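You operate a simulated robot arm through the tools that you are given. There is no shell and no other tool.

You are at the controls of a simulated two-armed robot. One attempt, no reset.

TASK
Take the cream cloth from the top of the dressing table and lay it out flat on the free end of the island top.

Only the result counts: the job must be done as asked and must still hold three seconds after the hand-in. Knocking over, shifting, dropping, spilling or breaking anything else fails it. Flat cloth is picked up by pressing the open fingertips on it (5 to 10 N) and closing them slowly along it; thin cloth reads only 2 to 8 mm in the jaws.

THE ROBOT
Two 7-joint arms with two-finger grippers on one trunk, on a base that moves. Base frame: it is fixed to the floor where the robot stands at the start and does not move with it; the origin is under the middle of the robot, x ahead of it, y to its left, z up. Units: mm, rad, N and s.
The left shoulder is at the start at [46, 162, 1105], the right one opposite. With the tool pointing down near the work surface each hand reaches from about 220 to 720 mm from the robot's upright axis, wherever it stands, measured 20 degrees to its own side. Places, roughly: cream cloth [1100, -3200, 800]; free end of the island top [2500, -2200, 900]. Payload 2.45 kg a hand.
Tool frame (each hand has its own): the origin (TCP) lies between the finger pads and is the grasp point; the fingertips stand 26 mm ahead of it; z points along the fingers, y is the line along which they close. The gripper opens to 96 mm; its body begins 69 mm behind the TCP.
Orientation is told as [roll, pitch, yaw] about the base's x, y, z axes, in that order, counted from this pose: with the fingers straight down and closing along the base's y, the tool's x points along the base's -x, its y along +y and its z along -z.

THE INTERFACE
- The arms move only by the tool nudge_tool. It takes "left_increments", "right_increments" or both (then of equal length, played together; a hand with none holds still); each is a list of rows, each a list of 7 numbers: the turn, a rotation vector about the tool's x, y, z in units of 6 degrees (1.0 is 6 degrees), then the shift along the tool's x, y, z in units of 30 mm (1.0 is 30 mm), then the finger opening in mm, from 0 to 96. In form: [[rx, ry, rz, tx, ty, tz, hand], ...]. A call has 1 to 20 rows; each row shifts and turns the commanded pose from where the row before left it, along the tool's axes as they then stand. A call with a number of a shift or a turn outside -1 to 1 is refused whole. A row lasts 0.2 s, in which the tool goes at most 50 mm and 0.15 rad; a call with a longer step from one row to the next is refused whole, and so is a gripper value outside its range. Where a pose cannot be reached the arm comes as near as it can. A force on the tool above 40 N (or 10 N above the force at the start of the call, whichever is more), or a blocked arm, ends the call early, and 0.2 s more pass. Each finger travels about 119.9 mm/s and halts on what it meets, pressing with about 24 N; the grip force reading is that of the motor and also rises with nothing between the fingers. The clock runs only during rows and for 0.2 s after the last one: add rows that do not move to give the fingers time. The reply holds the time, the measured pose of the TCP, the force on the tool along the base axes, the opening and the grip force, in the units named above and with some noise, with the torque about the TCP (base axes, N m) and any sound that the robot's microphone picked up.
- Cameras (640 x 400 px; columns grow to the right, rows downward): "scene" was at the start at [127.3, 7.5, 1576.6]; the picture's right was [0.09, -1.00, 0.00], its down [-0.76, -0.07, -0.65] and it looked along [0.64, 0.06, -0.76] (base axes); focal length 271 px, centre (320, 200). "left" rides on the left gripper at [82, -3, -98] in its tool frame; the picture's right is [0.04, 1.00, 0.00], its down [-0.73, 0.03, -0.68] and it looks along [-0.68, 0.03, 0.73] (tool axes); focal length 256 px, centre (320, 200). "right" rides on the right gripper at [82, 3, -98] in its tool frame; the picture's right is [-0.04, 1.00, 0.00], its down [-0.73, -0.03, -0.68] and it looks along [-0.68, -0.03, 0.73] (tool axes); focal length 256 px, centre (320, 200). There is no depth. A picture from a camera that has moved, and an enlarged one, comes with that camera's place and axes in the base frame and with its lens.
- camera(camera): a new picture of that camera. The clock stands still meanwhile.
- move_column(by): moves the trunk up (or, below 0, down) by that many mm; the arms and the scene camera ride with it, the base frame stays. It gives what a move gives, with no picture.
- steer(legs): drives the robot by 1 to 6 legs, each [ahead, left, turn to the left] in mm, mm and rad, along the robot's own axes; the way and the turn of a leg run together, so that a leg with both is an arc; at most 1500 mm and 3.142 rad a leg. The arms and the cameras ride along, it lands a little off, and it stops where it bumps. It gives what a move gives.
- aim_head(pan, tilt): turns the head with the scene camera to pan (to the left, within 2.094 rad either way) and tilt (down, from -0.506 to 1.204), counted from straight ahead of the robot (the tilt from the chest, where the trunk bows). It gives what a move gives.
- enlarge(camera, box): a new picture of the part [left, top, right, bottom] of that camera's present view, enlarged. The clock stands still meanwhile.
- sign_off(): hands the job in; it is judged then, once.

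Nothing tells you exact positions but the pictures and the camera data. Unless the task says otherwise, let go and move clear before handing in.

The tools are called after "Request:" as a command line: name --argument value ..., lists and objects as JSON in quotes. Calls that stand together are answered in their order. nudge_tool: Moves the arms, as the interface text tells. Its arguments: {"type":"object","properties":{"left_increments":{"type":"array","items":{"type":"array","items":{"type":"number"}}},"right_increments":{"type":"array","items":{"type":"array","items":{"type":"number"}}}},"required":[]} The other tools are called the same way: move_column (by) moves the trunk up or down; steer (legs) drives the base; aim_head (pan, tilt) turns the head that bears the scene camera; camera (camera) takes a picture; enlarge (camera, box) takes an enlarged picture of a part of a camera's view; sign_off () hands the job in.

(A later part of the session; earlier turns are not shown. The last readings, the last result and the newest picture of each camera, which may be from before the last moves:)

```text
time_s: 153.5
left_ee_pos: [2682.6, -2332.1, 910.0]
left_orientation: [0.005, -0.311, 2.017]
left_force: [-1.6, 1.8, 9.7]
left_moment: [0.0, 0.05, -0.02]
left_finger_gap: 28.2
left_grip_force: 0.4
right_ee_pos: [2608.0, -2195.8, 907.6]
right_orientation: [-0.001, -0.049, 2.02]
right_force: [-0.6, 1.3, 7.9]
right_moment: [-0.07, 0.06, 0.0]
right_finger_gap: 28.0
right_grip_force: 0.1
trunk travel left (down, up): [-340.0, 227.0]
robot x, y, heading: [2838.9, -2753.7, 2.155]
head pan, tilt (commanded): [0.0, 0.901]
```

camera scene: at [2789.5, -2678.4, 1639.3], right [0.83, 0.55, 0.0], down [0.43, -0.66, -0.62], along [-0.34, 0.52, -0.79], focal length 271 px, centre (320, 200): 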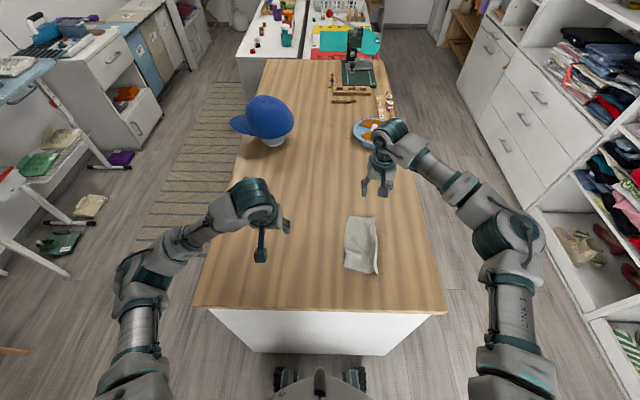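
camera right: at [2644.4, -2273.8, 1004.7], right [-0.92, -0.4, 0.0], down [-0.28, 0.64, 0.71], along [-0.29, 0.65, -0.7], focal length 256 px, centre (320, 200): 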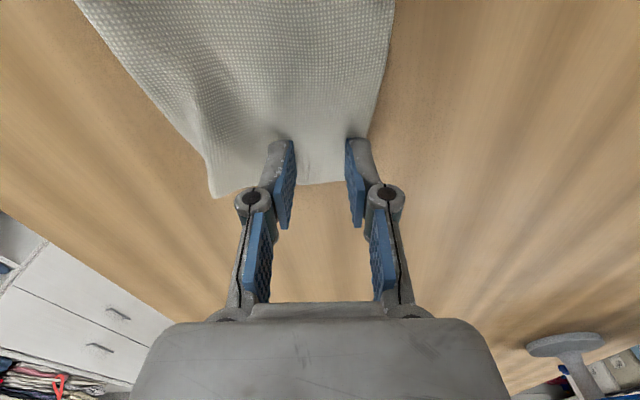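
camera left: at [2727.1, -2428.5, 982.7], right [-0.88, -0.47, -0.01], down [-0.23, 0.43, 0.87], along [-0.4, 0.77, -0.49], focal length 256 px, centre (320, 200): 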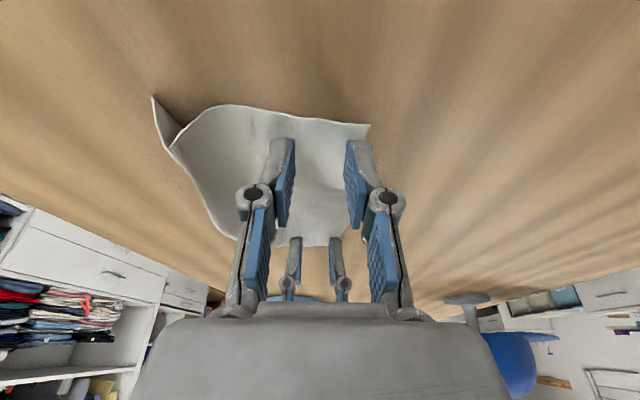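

Both hands press with 8–10 N on the cloth. I close slowly to gather the left edge.

Request:
nudge_tool --left_increments '[[0, 0, 0, 0, 0, 0, 26], [0, 0, 0, 0, 0, 0, 24], [0, 0, 0, 0, 0, 0, 22], [0, 0, 0, 0, 0, 0, 20], [0, 0, 0, 0, 0, 0, 18], [0, 0, 0, 0, 0, 0, 16], [0, 0, 0, 0, 0, 0, 14], [0, 0, 0, 0, 0, 0, 12], [0, 0, 0, 0, 0, 0, 10], [0, 0, 0, 0, 0, 0, 8], [0, 0, 0, 0, 0, 0, 6], [0, 0, 0, 0, 0, 0, 4], [0, 0, 0, 0, 0, 0, 2], [0, 0, 0, 0, 0, 0, 0], [0, 0, 0, 0, 0, 0, 0], [0, 0, 0, 0, 0, 0, 0]]' --right_increments '[[0, 0, 0, 0, 0, 0, 26], [0, 0, 0, 0, 0, 0, 24], [0, 0, 0, 0, 0, 0, 22], [0, 0, 0, 0, 0, 0, 20], [0, 0, 0, 0, 0, 0, 18], [0, 0, 0, 0, 0, 0, 16], [0, 0, 0, 0, 0, 0, 14], [0, 0, 0, 0, 0, 0, 12], [0, 0, 0, 0, 0, 0, 10], [0, 0, 0, 0, 0, 0, 8], [0, 0, 0, 0, 0, 0, 6], [0, 0, 0, 0, 0, 0, 4], [0, 0, 0, 0, 0, 0, 2], [0, 0, 0, 0, 0, 0, 0], [0, 0, 0, 0, 0, 0, 0], [0, 0, 0, 0, 0, 0, 0]]'

Request:
camera --camera "left"

Request:
camera --camera "right"

```text
time_s: 156.9
left_ee_pos: [2681.1, -2330.8, 907.7]
left_orientation: [0.007, -0.31, 2.016]
left_force: [-0.5, 2.5, 6.2]
left_moment: [0.0, 0.02, -0.05]
left_finger_gap: 3.5
left_grip_force: 20.6
right_ee_pos: [2609.8, -2194.4, 907.6]
right_orientation: [-0.001, -0.049, 2.021]
right_force: [1.6, -1.0, 6.1]
right_moment: [0.0, 0.07, -0.02]
right_finger_gap: 2.3
right_grip_force: 27.6
trunk travel left (down, up): [-340.0, 227.0]
robot x, y, heading: [2839.0, -2751.5, 2.156]
head pan, tilt (commanded): [0.0, 0.901]
```

```text
taken
camera left: at [2731.4, -2427.3, 978.8], right [-0.88, -0.47, 0.0], down [-0.23, 0.43, 0.87], along [-0.4, 0.77, -0.49], focal length 256 px, centre (320, 200)
```

left: 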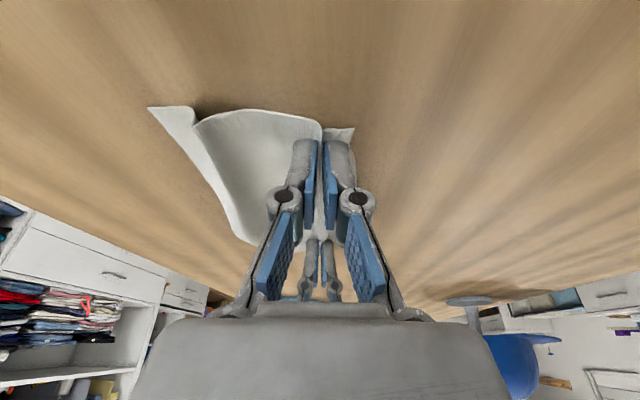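

```text
taken
camera right: at [2644.7, -2274.3, 1001.8], right [-0.92, -0.4, 0.0], down [-0.28, 0.64, 0.71], along [-0.29, 0.65, -0.7], focal length 256 px, centre (320, 200)
```

right: 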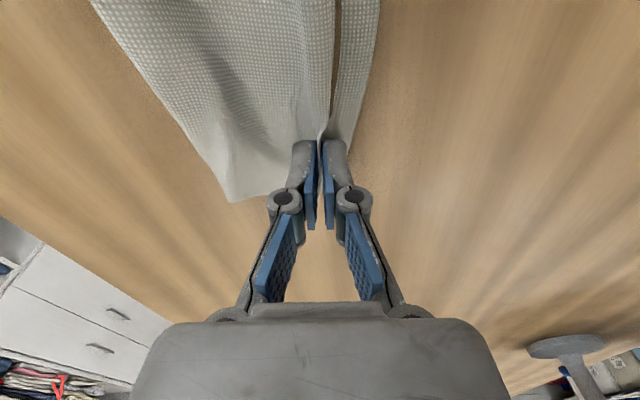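

Both jaws hold the left edge. I lift straight up so that the tucked part can drop and unfold.

Request:
nudge_tool --left_increments '[[0, 0, 0, -0.05, 0, -0.159, 0], [0, 0, 0, -0.05, 0, -0.159, 0], [0, 0, 0, -0.1, 0, -0.318, 0], [0, 0, 0, -0.15, 0, -0.477, 0], [0, 0, 0, -0.15, 0, -0.477, 0], [0, 0, 0, -0.15, 0, -0.477, 0], [0, 0, 0, -0.15, 0, -0.477, 0], [0, 0, 0, -0.15, 0, -0.477, 0], [0, 0, 0, -0.15, 0, -0.477, 0], [0, 0, 0, -0.1, 0, -0.318, 0], [0, 0, 0, 0, 0, 0, 0], [0, 0, 0, 0, 0, 0, 0]]' --right_increments '[[0, 0, 0, -0.008, 0, -0.167, 0], [0, 0, 0, -0.008, 0, -0.167, 0], [0, 0, 0, -0.016, 0, -0.333, 0], [0, 0, 0, -0.025, 0, -0.5, 0], [0, 0, 0, -0.025, 0, -0.5, 0], [0, 0, 0, -0.025, 0, -0.5, 0], [0, 0, 0, -0.025, 0, -0.5, 0], [0, 0, 0, -0.025, 0, -0.5, 0], [0, 0, 0, -0.025, 0, -0.5, 0], [0, 0, 0, -0.016, 0, -0.333, 0], [0, 0, 0, 0, 0, 0, 0], [0, 0, 0, 0, 0, 0, 0]]'

Request:
camera --camera "left"

Request:
camera --camera "right"

```text
time_s: 159.5
left_ee_pos: [2681.8, -2331.2, 1027.5]
left_orientation: [0.007, -0.31, 2.015]
left_force: [0.3, -1.8, 3.9]
left_moment: [0.02, 0.05, 0.01]
left_finger_gap: 4.1
left_grip_force: 21.8
right_ee_pos: [2608.9, -2193.6, 1027.2]
right_orientation: [-0.001, -0.048, 2.018]
right_force: [0.3, 0.1, -1.4]
right_moment: [0.02, 0.02, 0.01]
right_finger_gap: 4.1
right_grip_force: 30.1
trunk travel left (down, up): [-340.0, 227.0]
robot x, y, heading: [2841.7, -2754.0, 2.152]
head pan, tilt (commanded): [0.0, 0.901]
```

```text
taken
camera left: at [2732.1, -2426.7, 1098.9], right [-0.88, -0.47, -0.01], down [-0.23, 0.43, 0.87], along [-0.4, 0.77, -0.49], focal length 256 px, centre (320, 200)
```

left: 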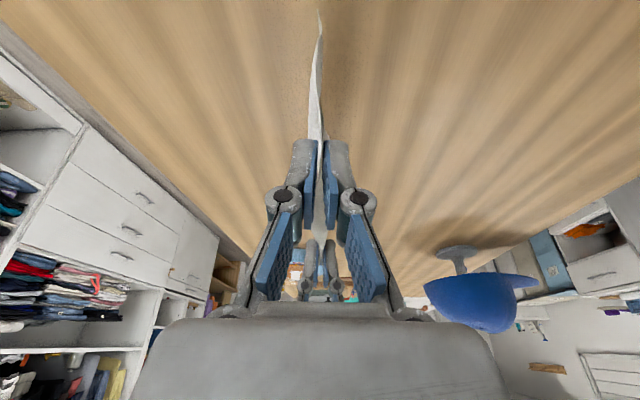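

```text
taken
camera right: at [2644.2, -2273.4, 1121.9], right [-0.92, -0.4, 0.0], down [-0.28, 0.64, 0.71], along [-0.29, 0.65, -0.7], focal length 256 px, centre (320, 200)
```

right: 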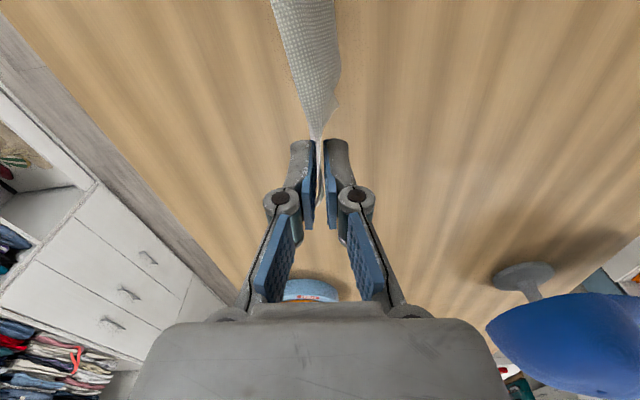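

Request:
nudge_tool --left_increments '[[0, 0, 0, -0.15, 0, -0.477, 0], [0, 0, 0, -0.15, 0, -0.477, 0], [0, 0, 0, 0, 0, 0, 0], [0, 0, 0, 0, 0, 0, 0], [0, 0, 0, 0, 0, 0, 0], [0, 0, 0, 0, 0, 0, 0]]' --right_increments '[[0, 0, 0, -0.025, 0, -0.5, 0], [0, 0, 0, -0.025, 0, -0.5, 0], [0, 0, 0, 0, 0, 0, 0], [0, 0, 0, 0, 0, 0, 0], [0, 0, 0, 0, 0, 0, 0], [0, 0, 0, 0, 0, 0, 0]]'

Request:
camera --camera "left"

Request:
enlarge --camera "right" --box '[240, 0, 400, 210]'

Request:
enlarge --camera "scene" --box '[280, 150, 440, 310]'

```text
time_s: 160.9
left_ee_pos: [2680.8, -2330.0, 1058.8]
left_orientation: [0.007, -0.31, 2.017]
left_force: [-0.1, -0.6, -0.7]
left_moment: [-0.01, 0.03, 0.03]
left_finger_gap: 3.6
left_grip_force: 30.1
right_ee_pos: [2608.7, -2192.8, 1056.5]
right_orientation: [0.001, -0.049, 2.018]
right_force: [-0.7, 0.1, 2.3]
right_moment: [-0.05, 0.08, -0.03]
right_finger_gap: 1.0
right_grip_force: 24.3
trunk travel left (down, up): [-340.0, 227.0]
robot x, y, heading: [2841.0, -2755.7, 2.156]
head pan, tilt (commanded): [0.0, 0.901]
```

```text
taken
camera left: at [2732.1, -2426.8, 1128.5], right [-0.88, -0.47, 0.0], down [-0.23, 0.43, 0.87], along [-0.4, 0.77, -0.49], focal length 256 px, centre (320, 200)
```

left: 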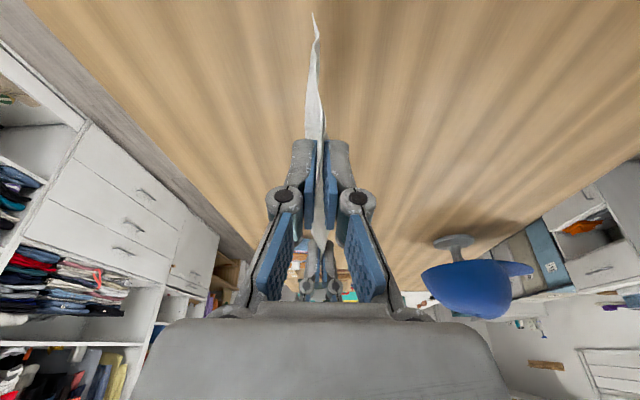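

```text
1.90 times, centred on (320, 105) of right
camera zoom: at [2643.9, -2273.2, 1151.6], right [-0.92, -0.4, 0.0], down [-0.28, 0.64, 0.71], along [-0.29, 0.65, -0.7], focal length 488 px, centre (320, 381)
```

zoom: 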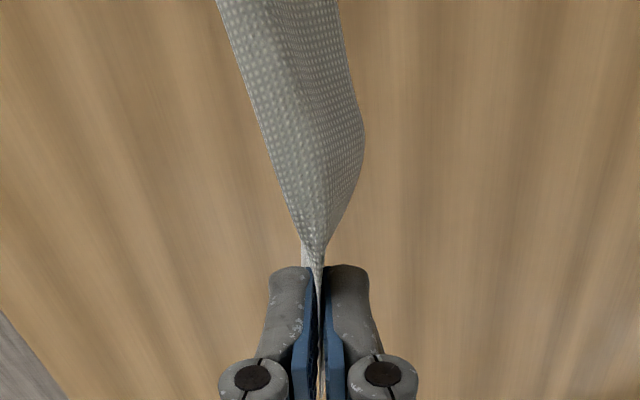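

```text
2.50 times, centred on (360, 230) of scene
camera zoom: at [2791.6, -2677.2, 1639.4], right [0.83, 0.55, 0.0], down [0.43, -0.66, -0.62], along [-0.34, 0.51, -0.79], focal length 678 px, centre (220, 125)
```

zoom: 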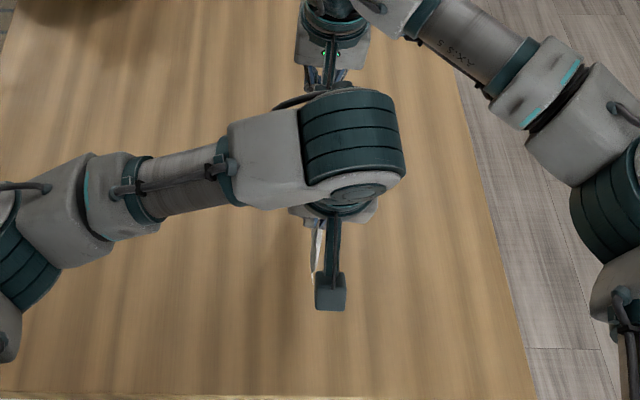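

The cloth now hangs cleanly from its left edge in both hands. I lower until the free edge reaches the wood and then drag left while lowering, so it trails out to the right.

Request:
nudge_tool --left_increments '[[0, 0, 0, 0.148, 0, 0.467, 0], [0, 0, 0, 0.148, 0, 0.467, 0], [0, 0, 0, 0.148, 0, 0.467, 0], [0, 0, 0, 0.0303, 0.333, 0.0953, 0], [0, 0, 0, 0.0303, 0.333, 0.0953, 0], [0, 0, 0, 0.0303, 0.333, 0.0953, 0], [0, 0, 0, 0.0605, 0.3, 0.191, 0], [0, 0, 0, 0.0605, 0.3, 0.191, 0], [0, 0, 0, 0.0605, 0.3, 0.191, 0], [0, 0, 0, 0.0605, 0.3, 0.191, 0], [0, 0, 0, 0.0605, 0.3, 0.191, 0], [0, 0, 0, 0, 0, 0, 0]]' --right_increments '[[0, 0, 0, 0.024, 0, 0.48, 0], [0, 0, 0, 0.024, 0, 0.48, 0], [0, 0, 0, 0.024, 0, 0.48, 0], [0, 0, 0, 0.005, 0.333, 0.1, 0], [0, 0, 0, 0.005, 0.333, 0.1, 0], [0, 0, 0, 0.005, 0.333, 0.1, 0], [0, 0, 0, 0.0098, 0.3, 0.2, 0], [0, 0, 0, 0.0098, 0.3, 0.2, 0], [0, 0, 0, 0.0098, 0.3, 0.2, 0], [0, 0, 0, 0.0098, 0.3, 0.2, 0], [0, 0, 0, 0.0098, 0.3, 0.2, 0], [0, 0, 0, 0, 0, 0, 0]]'

Request:
camera --camera "left"

Request:
camera --camera "right"

```text
time_s: 163.5
left_ee_pos: [2612.2, -2364.7, 976.0]
left_orientation: [0.008, -0.308, 2.015]
left_force: [0.2, 0.7, -0.2]
left_moment: [-0.01, 0.03, -0.02]
left_finger_gap: 3.3
left_grip_force: 30.6
right_ee_pos: [2540.1, -2227.0, 975.4]
right_orientation: [0.0, -0.05, 2.019]
right_force: [-0.4, 0.3, -0.5]
right_moment: [0.0, 0.03, 0.01]
right_finger_gap: 4.3
right_grip_force: 25.3
trunk travel left (down, up): [-340.0, 227.0]
robot x, y, heading: [2845.6, -2755.4, 2.152]
head pan, tilt (commanded): [0.0, 0.901]
```

```text
taken
camera left: at [2662.9, -2460.2, 1046.2], right [-0.88, -0.47, -0.01], down [-0.23, 0.43, 0.87], along [-0.4, 0.77, -0.49], focal length 256 px, centre (320, 200)
```

left: 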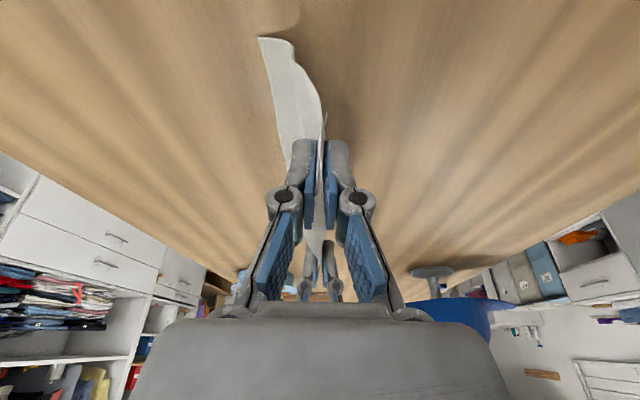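

```text
taken
camera right: at [2575.4, -2306.7, 1069.5], right [-0.92, -0.4, 0.0], down [-0.28, 0.64, 0.71], along [-0.28, 0.65, -0.7], focal length 256 px, centre (320, 200)
```

right: 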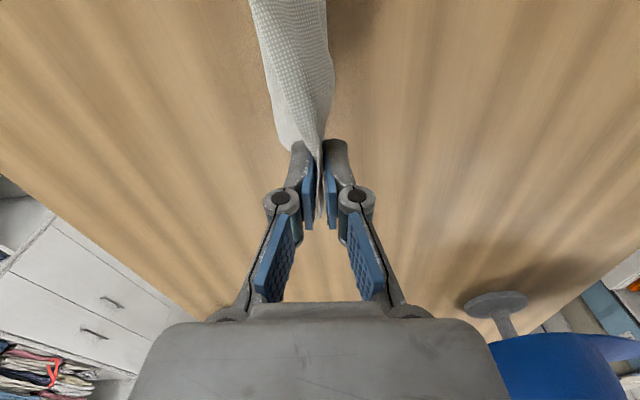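

The sheet trails nicely to the right with only a tiny flap on the left. I keep going.

Request:
nudge_tool --left_increments '[[0, 0, 0, 0.0605, 0.333, 0.191, 0], [0, 0, 0, 0.0605, 0.333, 0.191, 0], [0, 0, 0, 0.0605, 0.333, 0.191, 0], [0, 0, 0, 0.0605, 0.333, 0.191, 0], [0, 0, 0, 0.0605, 0.333, 0.191, 0], [0, 0, 0, 0.0605, 0.333, 0.191, 0], [0, 0, 0, 0.0605, 0.333, 0.191, 0], [0, 0, 0, 0.0605, 0.333, 0.191, 0], [0, 0, 0, 0, 0, 0, 0]]' --right_increments '[[0, 0, 0, 0.0098, 0.333, 0.2, 0], [0, 0, 0, 0.0098, 0.333, 0.2, 0], [0, 0, 0, 0.0098, 0.333, 0.2, 0], [0, 0, 0, 0.0098, 0.333, 0.2, 0], [0, 0, 0, 0.0098, 0.333, 0.2, 0], [0, 0, 0, 0.0098, 0.333, 0.2, 0], [0, 0, 0, 0.0098, 0.333, 0.2, 0], [0, 0, 0, 0.0098, 0.333, 0.2, 0], [0, 0, 0, 0, 0, 0, 0]]'

Request:
camera --camera "left"

Request:
camera --camera "right"

```text
time_s: 165.5
left_ee_pos: [2538.8, -2399.6, 928.3]
left_orientation: [0.004, -0.307, 2.015]
left_force: [0.1, -0.5, -0.6]
left_moment: [0.02, -0.03, 0.01]
left_finger_gap: 3.2
left_grip_force: 21.9
right_ee_pos: [2467.0, -2260.7, 927.1]
right_orientation: [-0.002, -0.049, 2.021]
right_force: [0.2, 0.0, 1.0]
right_moment: [-0.04, 0.05, 0.0]
right_finger_gap: 1.1
right_grip_force: 23.1
trunk travel left (down, up): [-340.0, 227.0]
robot x, y, heading: [2846.9, -2754.9, 2.155]
head pan, tilt (commanded): [0.0, 0.901]
```

```text
taken
camera left: at [2589.5, -2495.6, 998.8], right [-0.88, -0.47, -0.01], down [-0.23, 0.43, 0.87], along [-0.4, 0.77, -0.49], focal length 256 px, centre (320, 200)
```

left: 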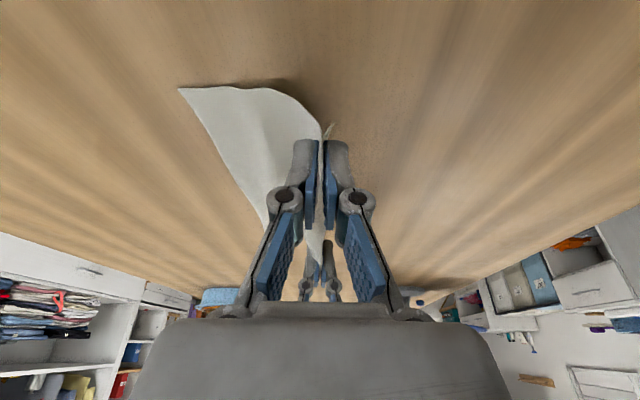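

```text
taken
camera right: at [2502.0, -2341.3, 1021.4], right [-0.92, -0.4, 0.0], down [-0.28, 0.64, 0.71], along [-0.28, 0.65, -0.7], focal length 256 px, centre (320, 200)
```

right: 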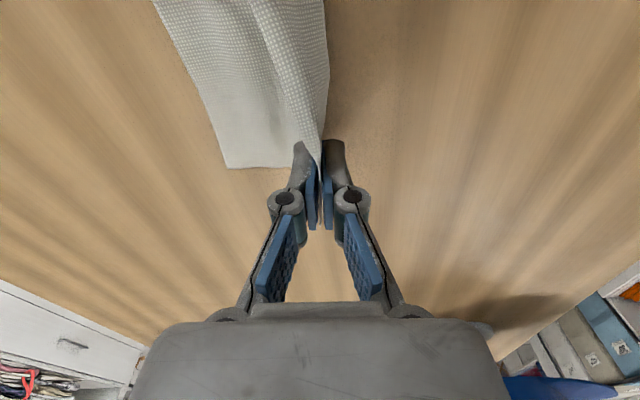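

Excellent – the sheet lies out to the right with just a little slack. I drag a bit further left while coming down to about 10 mm.

Request:
nudge_tool --left_increments '[[0, 0, 0, 0.0303, 0.267, 0.0953, 0], [0, 0, 0, 0.0303, 0.267, 0.0953, 0], [0, 0, 0, 0.0303, 0.267, 0.0953, 0], [0, 0, 0, 0.0303, 0.267, 0.0953, 0], [0, 0, 0, 0.02, 0.2, 0.0635, 0], [0, 0, 0, 0, 0, 0, 0]]' --right_increments '[[0, 0, 0, 0.005, 0.267, 0.1, 0], [0, 0, 0, 0.005, 0.267, 0.1, 0], [0, 0, 0, 0.005, 0.267, 0.1, 0], [0, 0, 0, 0.005, 0.267, 0.1, 0], [0, 0, 0, 0.003, 0.2, 0.0667, 0], [0, 0, 0, 0, 0, 0, 0]]'

Request:
camera --camera "left"

Request:
camera --camera "right"

```text
time_s: 166.9
left_ee_pos: [2504.4, -2414.9, 914.1]
left_orientation: [0.006, -0.311, 2.015]
left_force: [0.2, 0.1, 1.4]
left_moment: [-0.01, 0.03, 0.01]
left_finger_gap: 3.9
left_grip_force: 21.3
right_ee_pos: [2430.9, -2276.7, 911.8]
right_orientation: [-0.002, -0.045, 2.02]
right_force: [-1.2, 0.0, 0.2]
right_moment: [0.0, -0.05, -0.01]
right_finger_gap: 2.2
right_grip_force: 22.9
trunk travel left (down, up): [-340.0, 227.0]
robot x, y, heading: [2844.9, -2753.4, 2.156]
head pan, tilt (commanded): [0.0, 0.901]
```

```text
taken
camera left: at [2554.6, -2511.6, 984.3], right [-0.88, -0.47, -0.01], down [-0.23, 0.43, 0.87], along [-0.4, 0.77, -0.49], focal length 256 px, centre (320, 200)
```

left: 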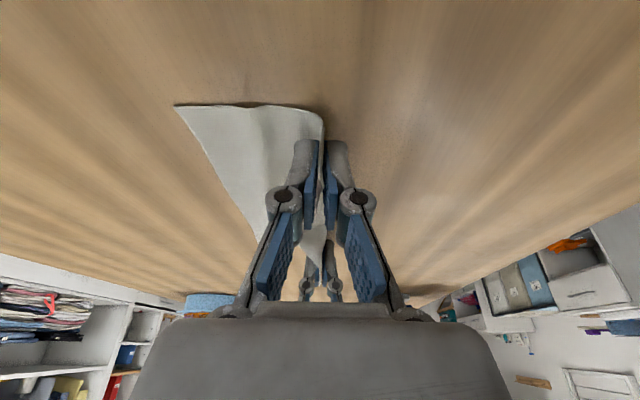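

```text
taken
camera right: at [2465.8, -2356.8, 1006.6], right [-0.92, -0.4, 0.0], down [-0.28, 0.64, 0.71], along [-0.28, 0.65, -0.7], focal length 256 px, centre (320, 200)
```

right: 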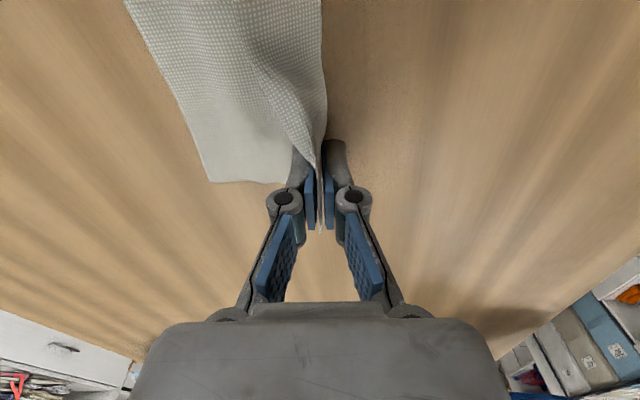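

Request:
enlarge --camera "left" --box '[280, 90, 380, 240]'

Request:
enlarge --camera "right" --box '[260, 60, 380, 240]'

```text
2.67 times, centred on (330, 165) of left
camera zoom: at [2554.6, -2511.6, 984.3], right [-0.88, -0.47, -0.01], down [-0.23, 0.43, 0.87], along [-0.4, 0.77, -0.49], focal length 683 px, centre (293, 293)
```

zoom: 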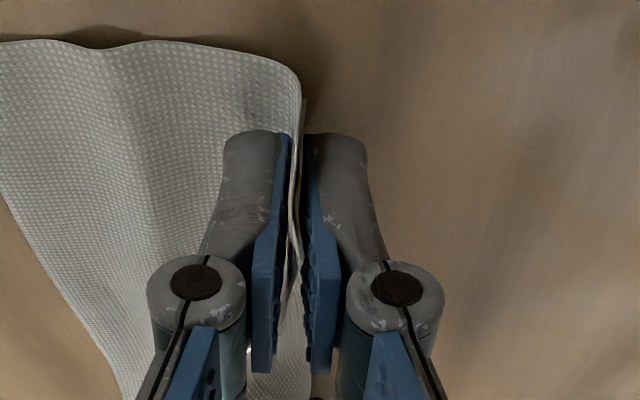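

```text
2.22 times, centred on (320, 150) of right
camera zoom: at [2465.8, -2356.8, 1006.6], right [-0.92, -0.4, 0.0], down [-0.28, 0.64, 0.71], along [-0.28, 0.65, -0.7], focal length 569 px, centre (320, 311)
```

zoom: 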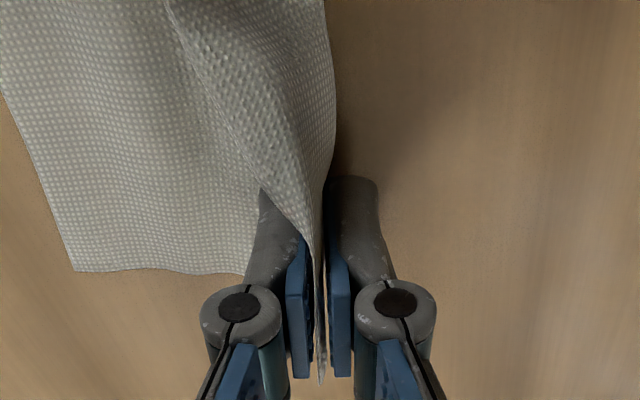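

The left edge strip is standing up between the pads, with the rest flat to the right. I'll lower to the surface and open the fingers while shifting left, so the right finger stays behind the strip and tips it to the left.

Request:
nudge_tool --left_increments '[[0, 0, 0, 0.0303, 0, 0.0953, 0], [0, 0, 0, 0, 0, 0, 0], [0, 0, 0, 0, 0.05, 0, 5], [0, 0, 0, 0, 0.05, 0, 8], [0, 0, 0, 0, 0.05, 0, 11], [0, 0, 0, 0, 0.05, 0, 14], [0, 0, 0, 0, 0.05, 0, 17], [0, 0, 0, 0, 0.05, 0, 20], [0, 0, 0, 0, 0.05, 0, 23], [0, 0, 0, 0, 0.05, 0, 26], [0, 0, 0, 0, 0.05, 0, 29], [0, 0, 0, 0, 0.05, 0, 32]]' --right_increments '[[0, 0, 0, 0.005, 0, 0.1, 0], [0, 0, 0, 0, 0, 0, 0], [0, 0, 0, 0, 0.05, 0, 5], [0, 0, 0, 0, 0.05, 0, 8], [0, 0, 0, 0, 0.05, 0, 11], [0, 0, 0, 0, 0.05, 0, 14], [0, 0, 0, 0, 0.05, 0, 17], [0, 0, 0, 0, 0.05, 0, 20], [0, 0, 0, 0, 0.05, 0, 23], [0, 0, 0, 0, 0.05, 0, 26], [0, 0, 0, 0, 0.05, 0, 29], [0, 0, 0, 0, 0.05, 0, 32]]'

Request:
camera --camera "left"

Request:
camera --camera "right"

```text
time_s: 169.5
left_ee_pos: [2492.1, -2422.0, 911.7]
left_orientation: [0.005, -0.31, 2.017]
left_force: [-0.2, -0.5, -0.3]
left_moment: [-0.01, 0.01, -0.02]
left_finger_gap: 32.4
left_grip_force: 0.0
right_ee_pos: [2424.0, -2285.0, 908.5]
right_orientation: [-0.003, -0.047, 2.02]
right_force: [0.0, 0.0, -0.4]
right_moment: [0.01, 0.0, 0.03]
right_finger_gap: 32.1
right_grip_force: 0.0
right hand out of reach, approached as far as the arm can: row 8, 11
trunk travel left (down, up): [-340.0, 227.0]
robot x, y, heading: [2839.5, -2756.3, 2.155]
head pan, tilt (commanded): [0.0, 0.901]
```

```text
taken
camera left: at [2541.2, -2518.1, 981.9], right [-0.88, -0.47, -0.01], down [-0.23, 0.43, 0.87], along [-0.4, 0.77, -0.49], focal length 256 px, centre (320, 200)
```

left: 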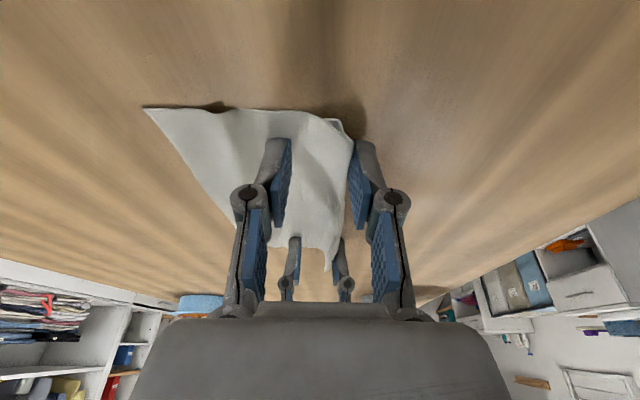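

```text
taken
camera right: at [2458.5, -2365.4, 1004.2], right [-0.92, -0.4, 0.0], down [-0.28, 0.64, 0.71], along [-0.28, 0.66, -0.7], focal length 256 px, centre (320, 200)
```

right: 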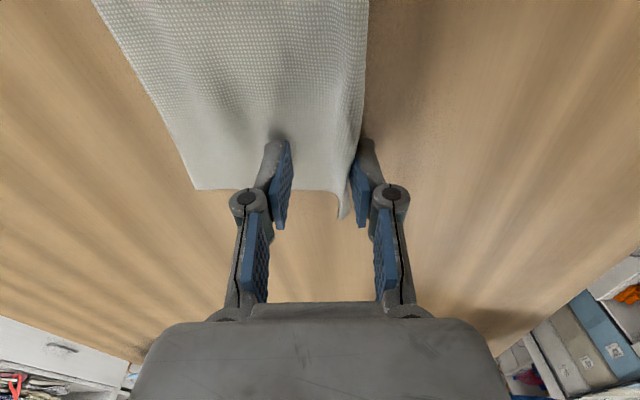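

The strip is falling towards the left finger as wanted. I raise a few millimetres and open wider so it can settle flat, then lift clear.

Request:
nudge_tool --left_increments '[[0, 0, 0, -0.04, 0, -0.127, 36], [0, 0, 0, 0, 0, 0, 44], [0, 0, 0, 0, 0, 0, 54], [0, 0, 0, 0, 0, 0, 64], [0, 0, 0, 0, 0, 0, 74], [0, 0, 0, -0.05, 0, -0.159, 74], [0, 0, 0, -0.1, 0, -0.318, 74], [0, 0, 0, -0.2, 0, -0.635, 74], [0, 0, 0, -0.2, 0, -0.635, 74], [0, 0, 0, -0.2, 0, -0.635, 74], [0, 0, 0, -0.2, 0, -0.635, 74], [0, 0, 0, -0.2, 0, -0.635, 74]]' --right_increments '[[0, 0, 0, -0.006, 0, -0.133, 36], [0, 0, 0, 0, 0, 0, 44], [0, 0, 0, 0, 0, 0, 54], [0, 0, 0, 0, 0, 0, 64], [0, 0, 0, 0, 0, 0, 74], [0, 0, 0, -0.008, 0, -0.167, 74], [0, 0, 0, -0.016, 0, -0.333, 74], [0, 0, 0, -0.032, 0, -0.667, 74], [0, 0, 0, -0.032, 0, -0.667, 74], [0, 0, 0, -0.032, 0, -0.667, 74], [0, 0, 0, -0.032, 0, -0.667, 74], [0, 0, 0, -0.032, 0, -0.667, 74]]'

Request:
camera --camera "left"

Request:
camera --camera "right"

Request:
camera --camera "scene"

```text
time_s: 172.1
left_ee_pos: [2493.6, -2421.6, 1030.8]
left_orientation: [0.007, -0.31, 2.016]
left_force: [0.0, 0.6, -0.1]
left_moment: [0.0, 0.02, -0.01]
left_finger_gap: 74.0
left_grip_force: 0.1
right_ee_pos: [2424.7, -2285.1, 1029.8]
right_orientation: [-0.002, -0.05, 2.019]
right_force: [0.1, 0.4, -0.1]
right_moment: [0.01, -0.03, -0.03]
right_finger_gap: 73.9
right_grip_force: 0.2
trunk travel left (down, up): [-340.0, 227.0]
robot x, y, heading: [2840.2, -2757.1, 2.154]
head pan, tilt (commanded): [0.0, 0.901]
```

```text
taken
camera left: at [2543.0, -2517.8, 1100.8], right [-0.88, -0.47, -0.01], down [-0.23, 0.43, 0.87], along [-0.4, 0.77, -0.49], focal length 256 px, centre (320, 200)
```

left: 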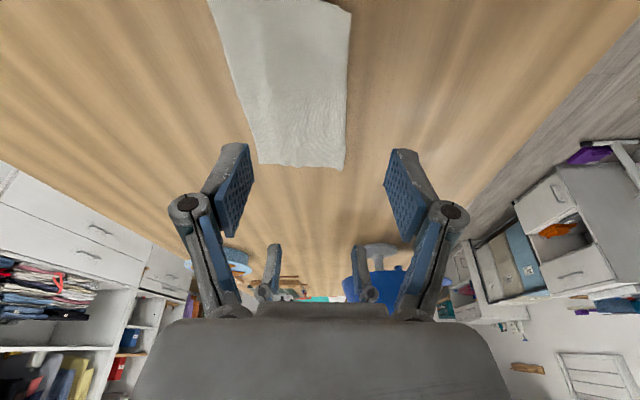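

```text
taken
camera right: at [2459.9, -2365.3, 1124.3], right [-0.92, -0.4, 0.0], down [-0.28, 0.64, 0.71], along [-0.29, 0.66, -0.7], focal length 256 px, centre (320, 200)
```

right: 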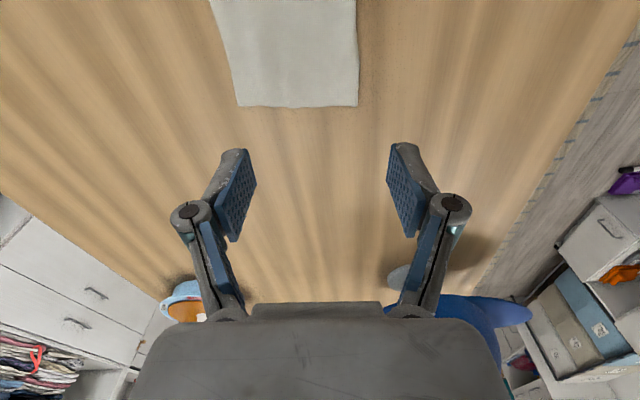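

```text
taken
camera scene: at [2788.2, -2680.3, 1639.4], right [0.83, 0.55, 0.0], down [0.43, -0.66, -0.62], along [-0.34, 0.52, -0.79], focal length 271 px, centre (320, 200)
```

scene: 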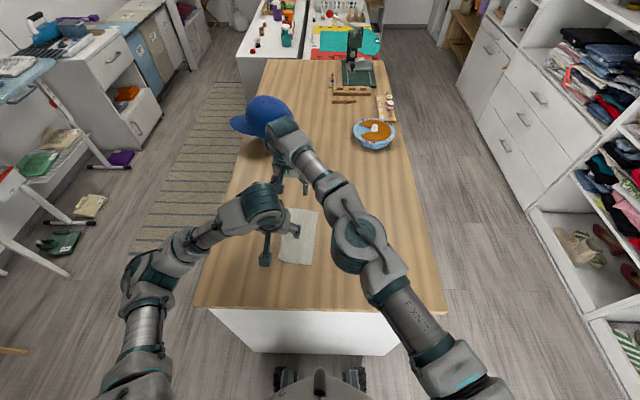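

The cloth looks almost completely flat now. I move both hands aside for a clear view.

Request:
nudge_tool --left_increments '[[0, 0, 0, 0, 0.8, -0.3, 74], [0, 0, 0, 0.3, 0.9, 0, 74], [0, 0, 0, 0.3, 0.9, 0, 74], [0, 0, 0, 0.3, 0.9, 0, 74], [0, 0, 0, 0.3, 0.9, 0, 74], [0, 0, 0, 0.3, 0.9, 0, 74], [0, 0, 0, 0, 0, 0, 74], [0, 0, 0, 0, 0, 0, 74]]' --right_increments '[[0, 0, 0, 0, -0.8, -0.5, 74], [0, 0, 0, 0, -1, 0, 74], [0, 0, 0, 0, -1, 0, 74], [0, 0, 0, 0, -1, 0, 74], [0, 0, 0, 0, -1, 0, 74], [0, 0, 0, 0, -1, 0, 74], [0, 0, 0, 0, -1, 0, 74], [0, 0, 0, 0, -1, 0, 74]]'

Request:
camera --camera "scene"

Request:
enlarge --camera "scene" --box '[250, 195, 350, 285]'

```text
time_s: 173.9
left_ee_pos: [2369.9, -2530.7, 1026.6]
left_orientation: [0.008, -0.308, 2.016]
left_force: [-0.4, -0.5, 0.5]
left_moment: [0.0, -0.02, -0.05]
left_finger_gap: 74.1
left_grip_force: 0.1
right_ee_pos: [2639.7, -2184.3, 1044.5]
right_orientation: [0.0, -0.051, 2.021]
right_force: [-0.4, 0.2, -0.1]
right_moment: [0.0, 0.03, 0.0]
right_finger_gap: 73.9
right_grip_force: 0.0
trunk travel left (down, up): [-340.0, 227.0]
robot x, y, heading: [2839.3, -2756.4, 2.156]
head pan, tilt (commanded): [0.0, 0.901]
```

```text
taken
camera scene: at [2792.1, -2678.1, 1639.4], right [0.83, 0.55, 0.0], down [0.43, -0.66, -0.62], along [-0.34, 0.52, -0.79], focal length 271 px, centre (320, 200)
```

scene: 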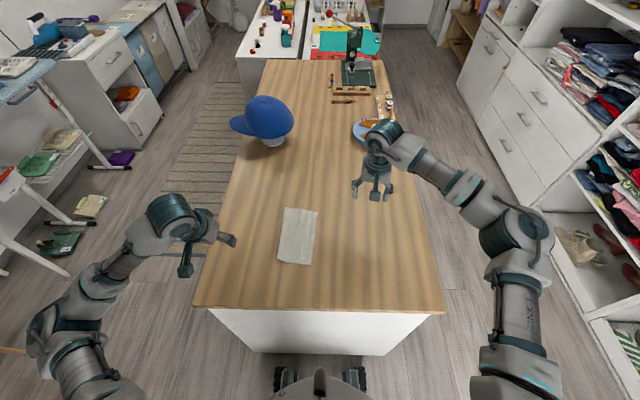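

```text
4.44 times, centred on (300, 240) of scene
camera zoom: at [2792.1, -2678.1, 1639.4], right [0.83, 0.55, 0.0], down [0.43, -0.66, -0.62], along [-0.34, 0.52, -0.79], focal length 1206 px, centre (409, 22)
```

zoom: 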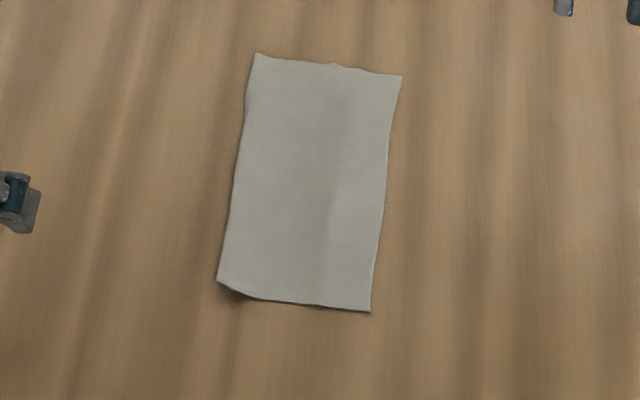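

It's nearly flat, but its width measures about 110 mm instead of 145 mm, so some strip must still be tucked under. I'll look closer at both long edges with the wrist cameras.

Request:
camera --camera "left"

Request:
nudge_tool --right_increments '[[0, 0, 0, 0.9, 0.2, 0, 30], [0, 0, 0, 0.9, 0.2, 0, 0], [0, 0, 0, 0.9, 0.2, 0, 0], [0, 0, 0, 0.9, 0.2, 0, 0], [0, 0, 0, 0.9, 0.2, 0, 0], [0, 0, 0, 0.9, 0.2, 0, 0], [0, 0, 0, 0.9, 0.2, 0, 0], [0, 0, 0, 0, 0, 0, 0]]'

Request:
camera --camera "right"

```text
taken
camera left: at [2420.8, -2627.2, 1096.8], right [-0.88, -0.47, 0.0], down [-0.23, 0.43, 0.87], along [-0.4, 0.77, -0.49], focal length 256 px, centre (320, 200)
```

left: 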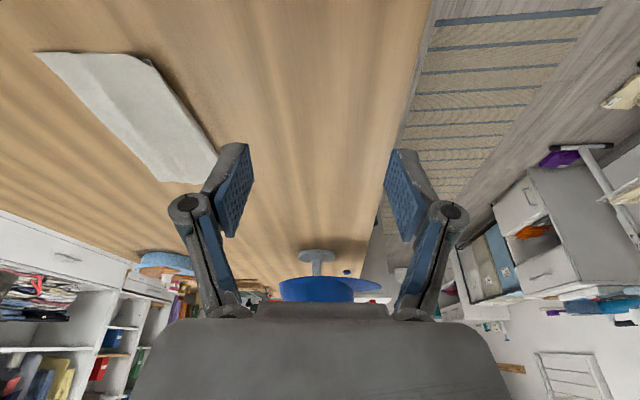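

```text
time_s: 175.7
left_ee_pos: [2368.2, -2531.6, 1027.0]
left_orientation: [0.005, -0.308, 2.016]
left_force: [0.3, 0.2, -0.6]
left_moment: [0.02, -0.02, -0.02]
left_finger_gap: 74.1
left_grip_force: 0.0
right_ee_pos: [2681.7, -2375.4, 1035.6]
right_orientation: [-0.001, -0.047, 2.021]
right_force: [0.2, -0.4, 1.0]
right_moment: [-0.03, 0.02, -0.03]
right_finger_gap: 0.2
right_grip_force: 24.1
trunk travel left (down, up): [-340.0, 227.0]
robot x, y, heading: [2840.4, -2753.5, 2.15]
head pan, tilt (commanded): [0.0, 0.901]
```

```text
taken
camera right: at [2716.4, -2454.6, 1130.4], right [-0.92, -0.4, 0.0], down [-0.28, 0.64, 0.71], along [-0.28, 0.65, -0.7], focal length 256 px, centre (320, 200)
```

right: 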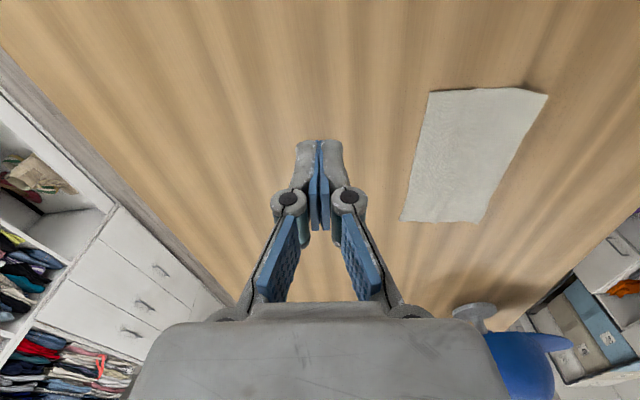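

Request:
enlarge --camera "right" --box '[380, 70, 570, 240]'

Request:
enlarge --camera "left" --box '[20, 30, 230, 200]'

```text
2.35 times, centred on (475, 155) of right
camera zoom: at [2716.4, -2454.6, 1130.4], right [-0.92, -0.4, 0.0], down [-0.28, 0.64, 0.71], along [-0.28, 0.65, -0.7], focal length 602 px, centre (-45, 306)
```

zoom: 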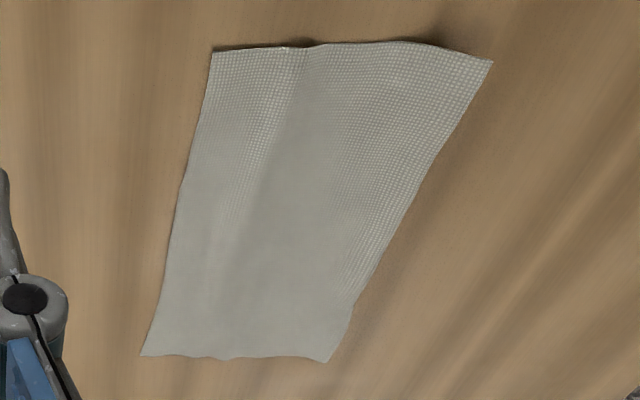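

```text
2.35 times, centred on (125, 115) of left
camera zoom: at [2418.6, -2627.9, 1096.0], right [-0.88, -0.47, -0.01], down [-0.24, 0.43, 0.87], along [-0.4, 0.77, -0.49], focal length 602 px, centre (779, 400)
```

zoom: 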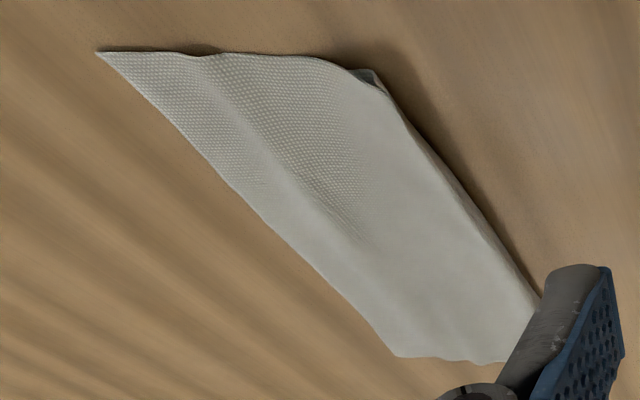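

Now it's clear: the left strip (about 35 mm) is folded under; the right side lies clean. I'll re-pick by the clean right edge, this time with the outer finger just off the cloth so no flap can form, let the left strip unfold by hanging, and lay it again moving right. First I move both hands above the right edge.

Request:
nudge_tool --right_increments '[[0, 0, -0.3, -0.827, 0.458, 0, 16], [0, 0, 0, -0.827, 0.458, 0, 16], [0, 0, 0, -0.827, 0.458, 0, 16], [0, 0, 0, -0.827, 0.458, 0, 16], [0, 0, 0, -0.827, 0.458, 0, 16], [0, 0, 0, -0.827, 0.458, 0, 16], [0, 0, 0, -0.827, 0.458, 0, 16], [0, 0, 0, -0.827, 0.458, 0, 16], [0, 0, 0, 0, 0, 0, 16], [0, 0, 0, 0, 0, 0, 16]]'

Request:
nudge_tool --left_increments '[[0, 0, -0.3, -0.111, -0.889, 0.035, 50], [0, 0, 0, -0.111, -0.889, 0.035, 16], [0, 0, 0, -0.111, -0.889, 0.035, 16], [0, 0, 0, -0.111, -0.889, 0.035, 16], [0, 0, 0, -0.111, -0.889, 0.035, 16], [0, 0, 0, -0.111, -0.889, 0.035, 16], [0, 0, 0, -0.111, -0.889, 0.035, 16], [0, 0, 0, -0.111, -0.889, 0.035, 16], [0, 0, 0, -0.111, -0.889, 0.035, 16], [0, 0, 0, 0, 0, 0, 16], [0, 0, 0, 0, 0, 0, 16]]'

Request:
camera --camera "left"

Request:
camera --camera "right"

```text
time_s: 177.9
left_ee_pos: [2370.0, -2531.7, 1025.4]
left_orientation: [0.007, -0.309, 2.016]
left_force: [-0.2, 0.1, -0.3]
left_moment: [-0.01, -0.01, 0.01]
left_finger_gap: 74.0
left_grip_force: 0.1
right_ee_pos: [2493.7, -2246.9, 1043.7]
right_orientation: [-0.001, -0.05, 2.053]
right_force: [0.6, 0.0, 0.3]
right_moment: [0.0, 0.02, 0.0]
right_finger_gap: 16.0
right_grip_force: 0.1
trunk travel left (down, up): [-340.0, 227.0]
robot x, y, heading: [2836.0, -2755.3, 2.154]
head pan, tilt (commanded): [0.0, 0.901]
```

```text
time_s: 180.3
left_ee_pos: [2567.5, -2394.8, 1027.3]
left_orientation: [-0.004, -0.308, 2.049]
left_force: [-0.3, 0.2, 1.0]
left_moment: [0.0, 0.01, 0.01]
left_finger_gap: 15.9
left_grip_force: 0.0
right_ee_pos: [2493.3, -2247.8, 1043.4]
right_orientation: [-0.004, -0.048, 2.053]
right_force: [-0.4, 0.8, -0.2]
right_moment: [-0.01, 0.02, 0.03]
right_finger_gap: 16.1
right_grip_force: 0.0
trunk travel left (down, up): [-340.0, 227.0]
robot x, y, heading: [2843.2, -2757.1, 2.153]
head pan, tilt (commanded): [0.0, 0.901]
```

```text
taken
camera left: at [2620.4, -2489.1, 1097.8], right [-0.87, -0.49, -0.02], down [-0.26, 0.42, 0.87], along [-0.42, 0.76, -0.49], focal length 256 px, centre (320, 200)
```

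left: 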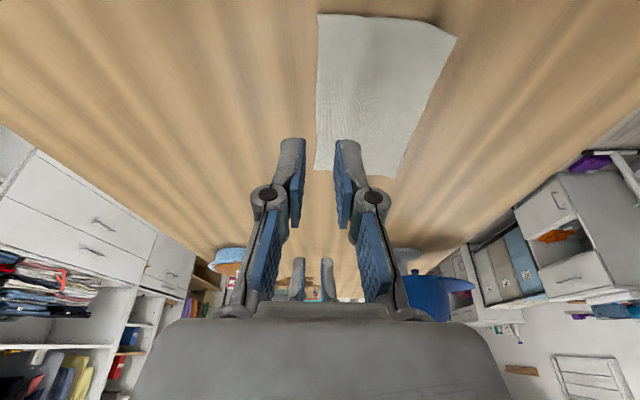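

```text
taken
camera right: at [2530.8, -2326.4, 1138.4], right [-0.9, -0.43, 0.0], down [-0.3, 0.63, 0.71], along [-0.3, 0.65, -0.7], focal length 256 px, centre (320, 200)
```

right: 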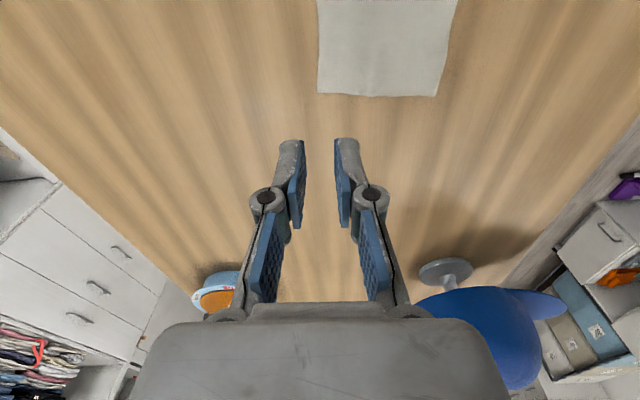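

Both hands are aligned with the pinch centre about 6–7 mm inside the right edge. I lower them to just above the wood.

Request:
nudge_tool --left_increments '[[0, 0, 0, 0.192, 0, 0.6035, 16], [0, 0, 0, 0.192, 0, 0.6035, 16], [0, 0, 0, 0.192, 0, 0.6035, 16], [0, 0, 0, 0.192, 0, 0.6035, 16], [0, 0, 0, 0.192, 0, 0.6035, 16], [0, 0, 0, 0.192, 0, 0.6035, 16], [0, 0, 0, 0, 0, 0, 16], [0, 0, 0, 0, 0, 0, 16]]' --right_increments '[[0, 0, 0, 0.0355, 0, 0.74, 16], [0, 0, 0, 0.0355, 0, 0.74, 16], [0, 0, 0, 0.0355, 0, 0.74, 16], [0, 0, 0, 0.0355, 0, 0.74, 16], [0, 0, 0, 0.0355, 0, 0.74, 16], [0, 0, 0, 0.0355, 0, 0.74, 16], [0, 0, 0, 0, 0, 0, 16], [0, 0, 0, 0, 0, 0, 16]]'

Request:
enlarge --camera "left" --box '[220, 80, 420, 260]'

Request:
enlarge --camera "right" --box '[220, 80, 420, 260]'

```text
time_s: 182.1
left_ee_pos: [2569.5, -2394.4, 913.3]
left_orientation: [-0.005, -0.308, 2.048]
left_force: [0.0, -0.2, 0.0]
left_moment: [-0.03, 0.02, 0.01]
left_finger_gap: 16.1
left_grip_force: 0.0
right_ee_pos: [2491.6, -2248.5, 911.4]
right_orientation: [-0.004, -0.048, 2.051]
right_force: [-0.3, 0.4, 0.6]
right_moment: [0.01, 0.02, 0.02]
right_finger_gap: 16.1
right_grip_force: 0.1
trunk travel left (down, up): [-340.0, 227.0]
robot x, y, heading: [2837.0, -2756.9, 2.158]
head pan, tilt (commanded): [0.0, 0.901]
```

```text
2.22 times, centred on (320, 170) of left
camera zoom: at [2621.4, -2489.1, 982.7], right [-0.87, -0.49, -0.02], down [-0.26, 0.42, 0.87], along [-0.42, 0.76, -0.49], focal length 569 px, centre (320, 267)
```

zoom: 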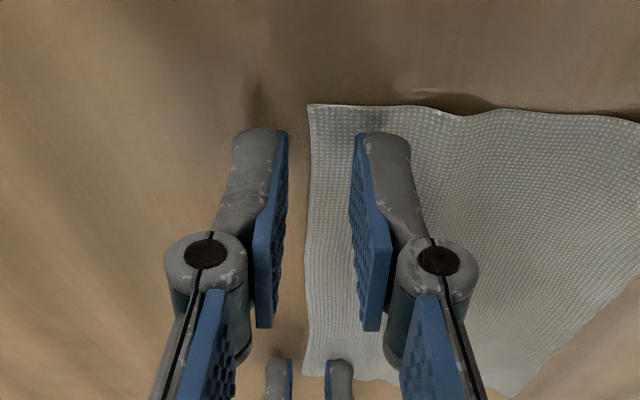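

```text
2.22 times, centred on (320, 170) of right
camera zoom: at [2530.5, -2327.0, 1005.4], right [-0.9, -0.43, 0.0], down [-0.3, 0.63, 0.71], along [-0.3, 0.65, -0.7], focal length 569 px, centre (320, 267)
```

zoom: 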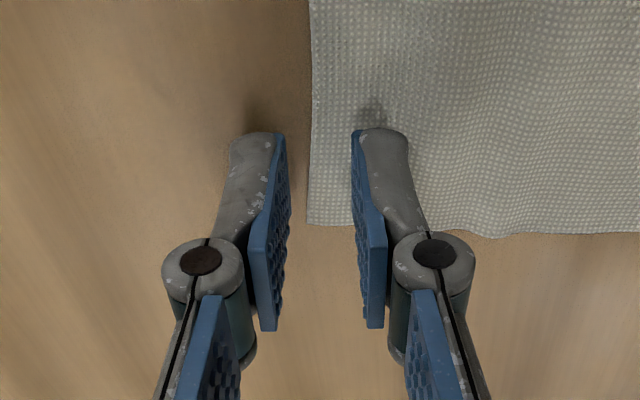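

Request:
nudge_tool --left_increments '[[0, 0, 0, 0, 0.133, 0, 17], [0, 0, 0, 0.012, 0, 0.038, 17], [0, 0, 0, 0.012, 0, 0.038, 17], [0, 0, 0, 0, 0, 0, 17], [0, 0, 0, 0, 0, 0, 17]]' --right_increments '[[0, 0, 0, 0, 0.133, 0, 17], [0, 0, 0, 0.002, 0, 0.05, 17], [0, 0, 0, 0.002, 0, 0.05, 17], [0, 0, 0, 0, 0, 0, 17], [0, 0, 0, 0, 0, 0, 17]]'

```text
time_s: 183.3
left_ee_pos: [2565.1, -2396.3, 911.2]
left_orientation: [-0.004, -0.308, 2.049]
left_force: [0.6, -0.4, 0.2]
left_moment: [0.01, -0.05, 0.01]
left_finger_gap: 17.1
left_grip_force: 0.0
right_ee_pos: [2489.3, -2249.6, 908.6]
right_orientation: [-0.005, -0.05, 2.054]
right_force: [-0.3, -1.2, 1.4]
right_moment: [-0.01, 0.01, 0.0]
right_finger_gap: 17.2
right_grip_force: 0.0
trunk travel left (down, up): [-340.0, 227.0]
robot x, y, heading: [2839.5, -2752.5, 2.157]
head pan, tilt (commanded): [0.0, 0.901]
```

Request:
nudge_tool --left_increments '[[0, 0, 0, 0.01, 0, 0.032, 17], [0, 0, 0, 0.01, 0, 0.032, 17], [0, 0, 0, 0, 0, 0, 17], [0, 0, 0, 0, 0, 0, 17]]' --right_increments '[[0, 0, 0, 0.001, 0, 0.025, 17], [0, 0, 0, 0.001, 0, 0.025, 17], [0, 0, 0, 0, 0, 0, 17], [0, 0, 0, 0, 0, 0, 17]]'

```text
time_s: 184.3
left_ee_pos: [2565.9, -2396.6, 908.7]
left_orientation: [-0.004, -0.312, 2.05]
left_force: [-0.8, 1.2, 9.0]
left_moment: [-0.04, 0.13, -0.01]
left_finger_gap: 17.0
left_grip_force: 0.2
right_ee_pos: [2489.6, -2249.9, 907.0]
right_orientation: [-0.002, -0.051, 2.05]
right_force: [-1.4, 0.2, 10.5]
right_moment: [-0.12, 0.15, -0.03]
right_finger_gap: 17.4
right_grip_force: 0.3
trunk travel left (down, up): [-340.0, 227.0]
robot x, y, heading: [2839.9, -2755.7, 2.156]
head pan, tilt (commanded): [0.0, 0.901]
```

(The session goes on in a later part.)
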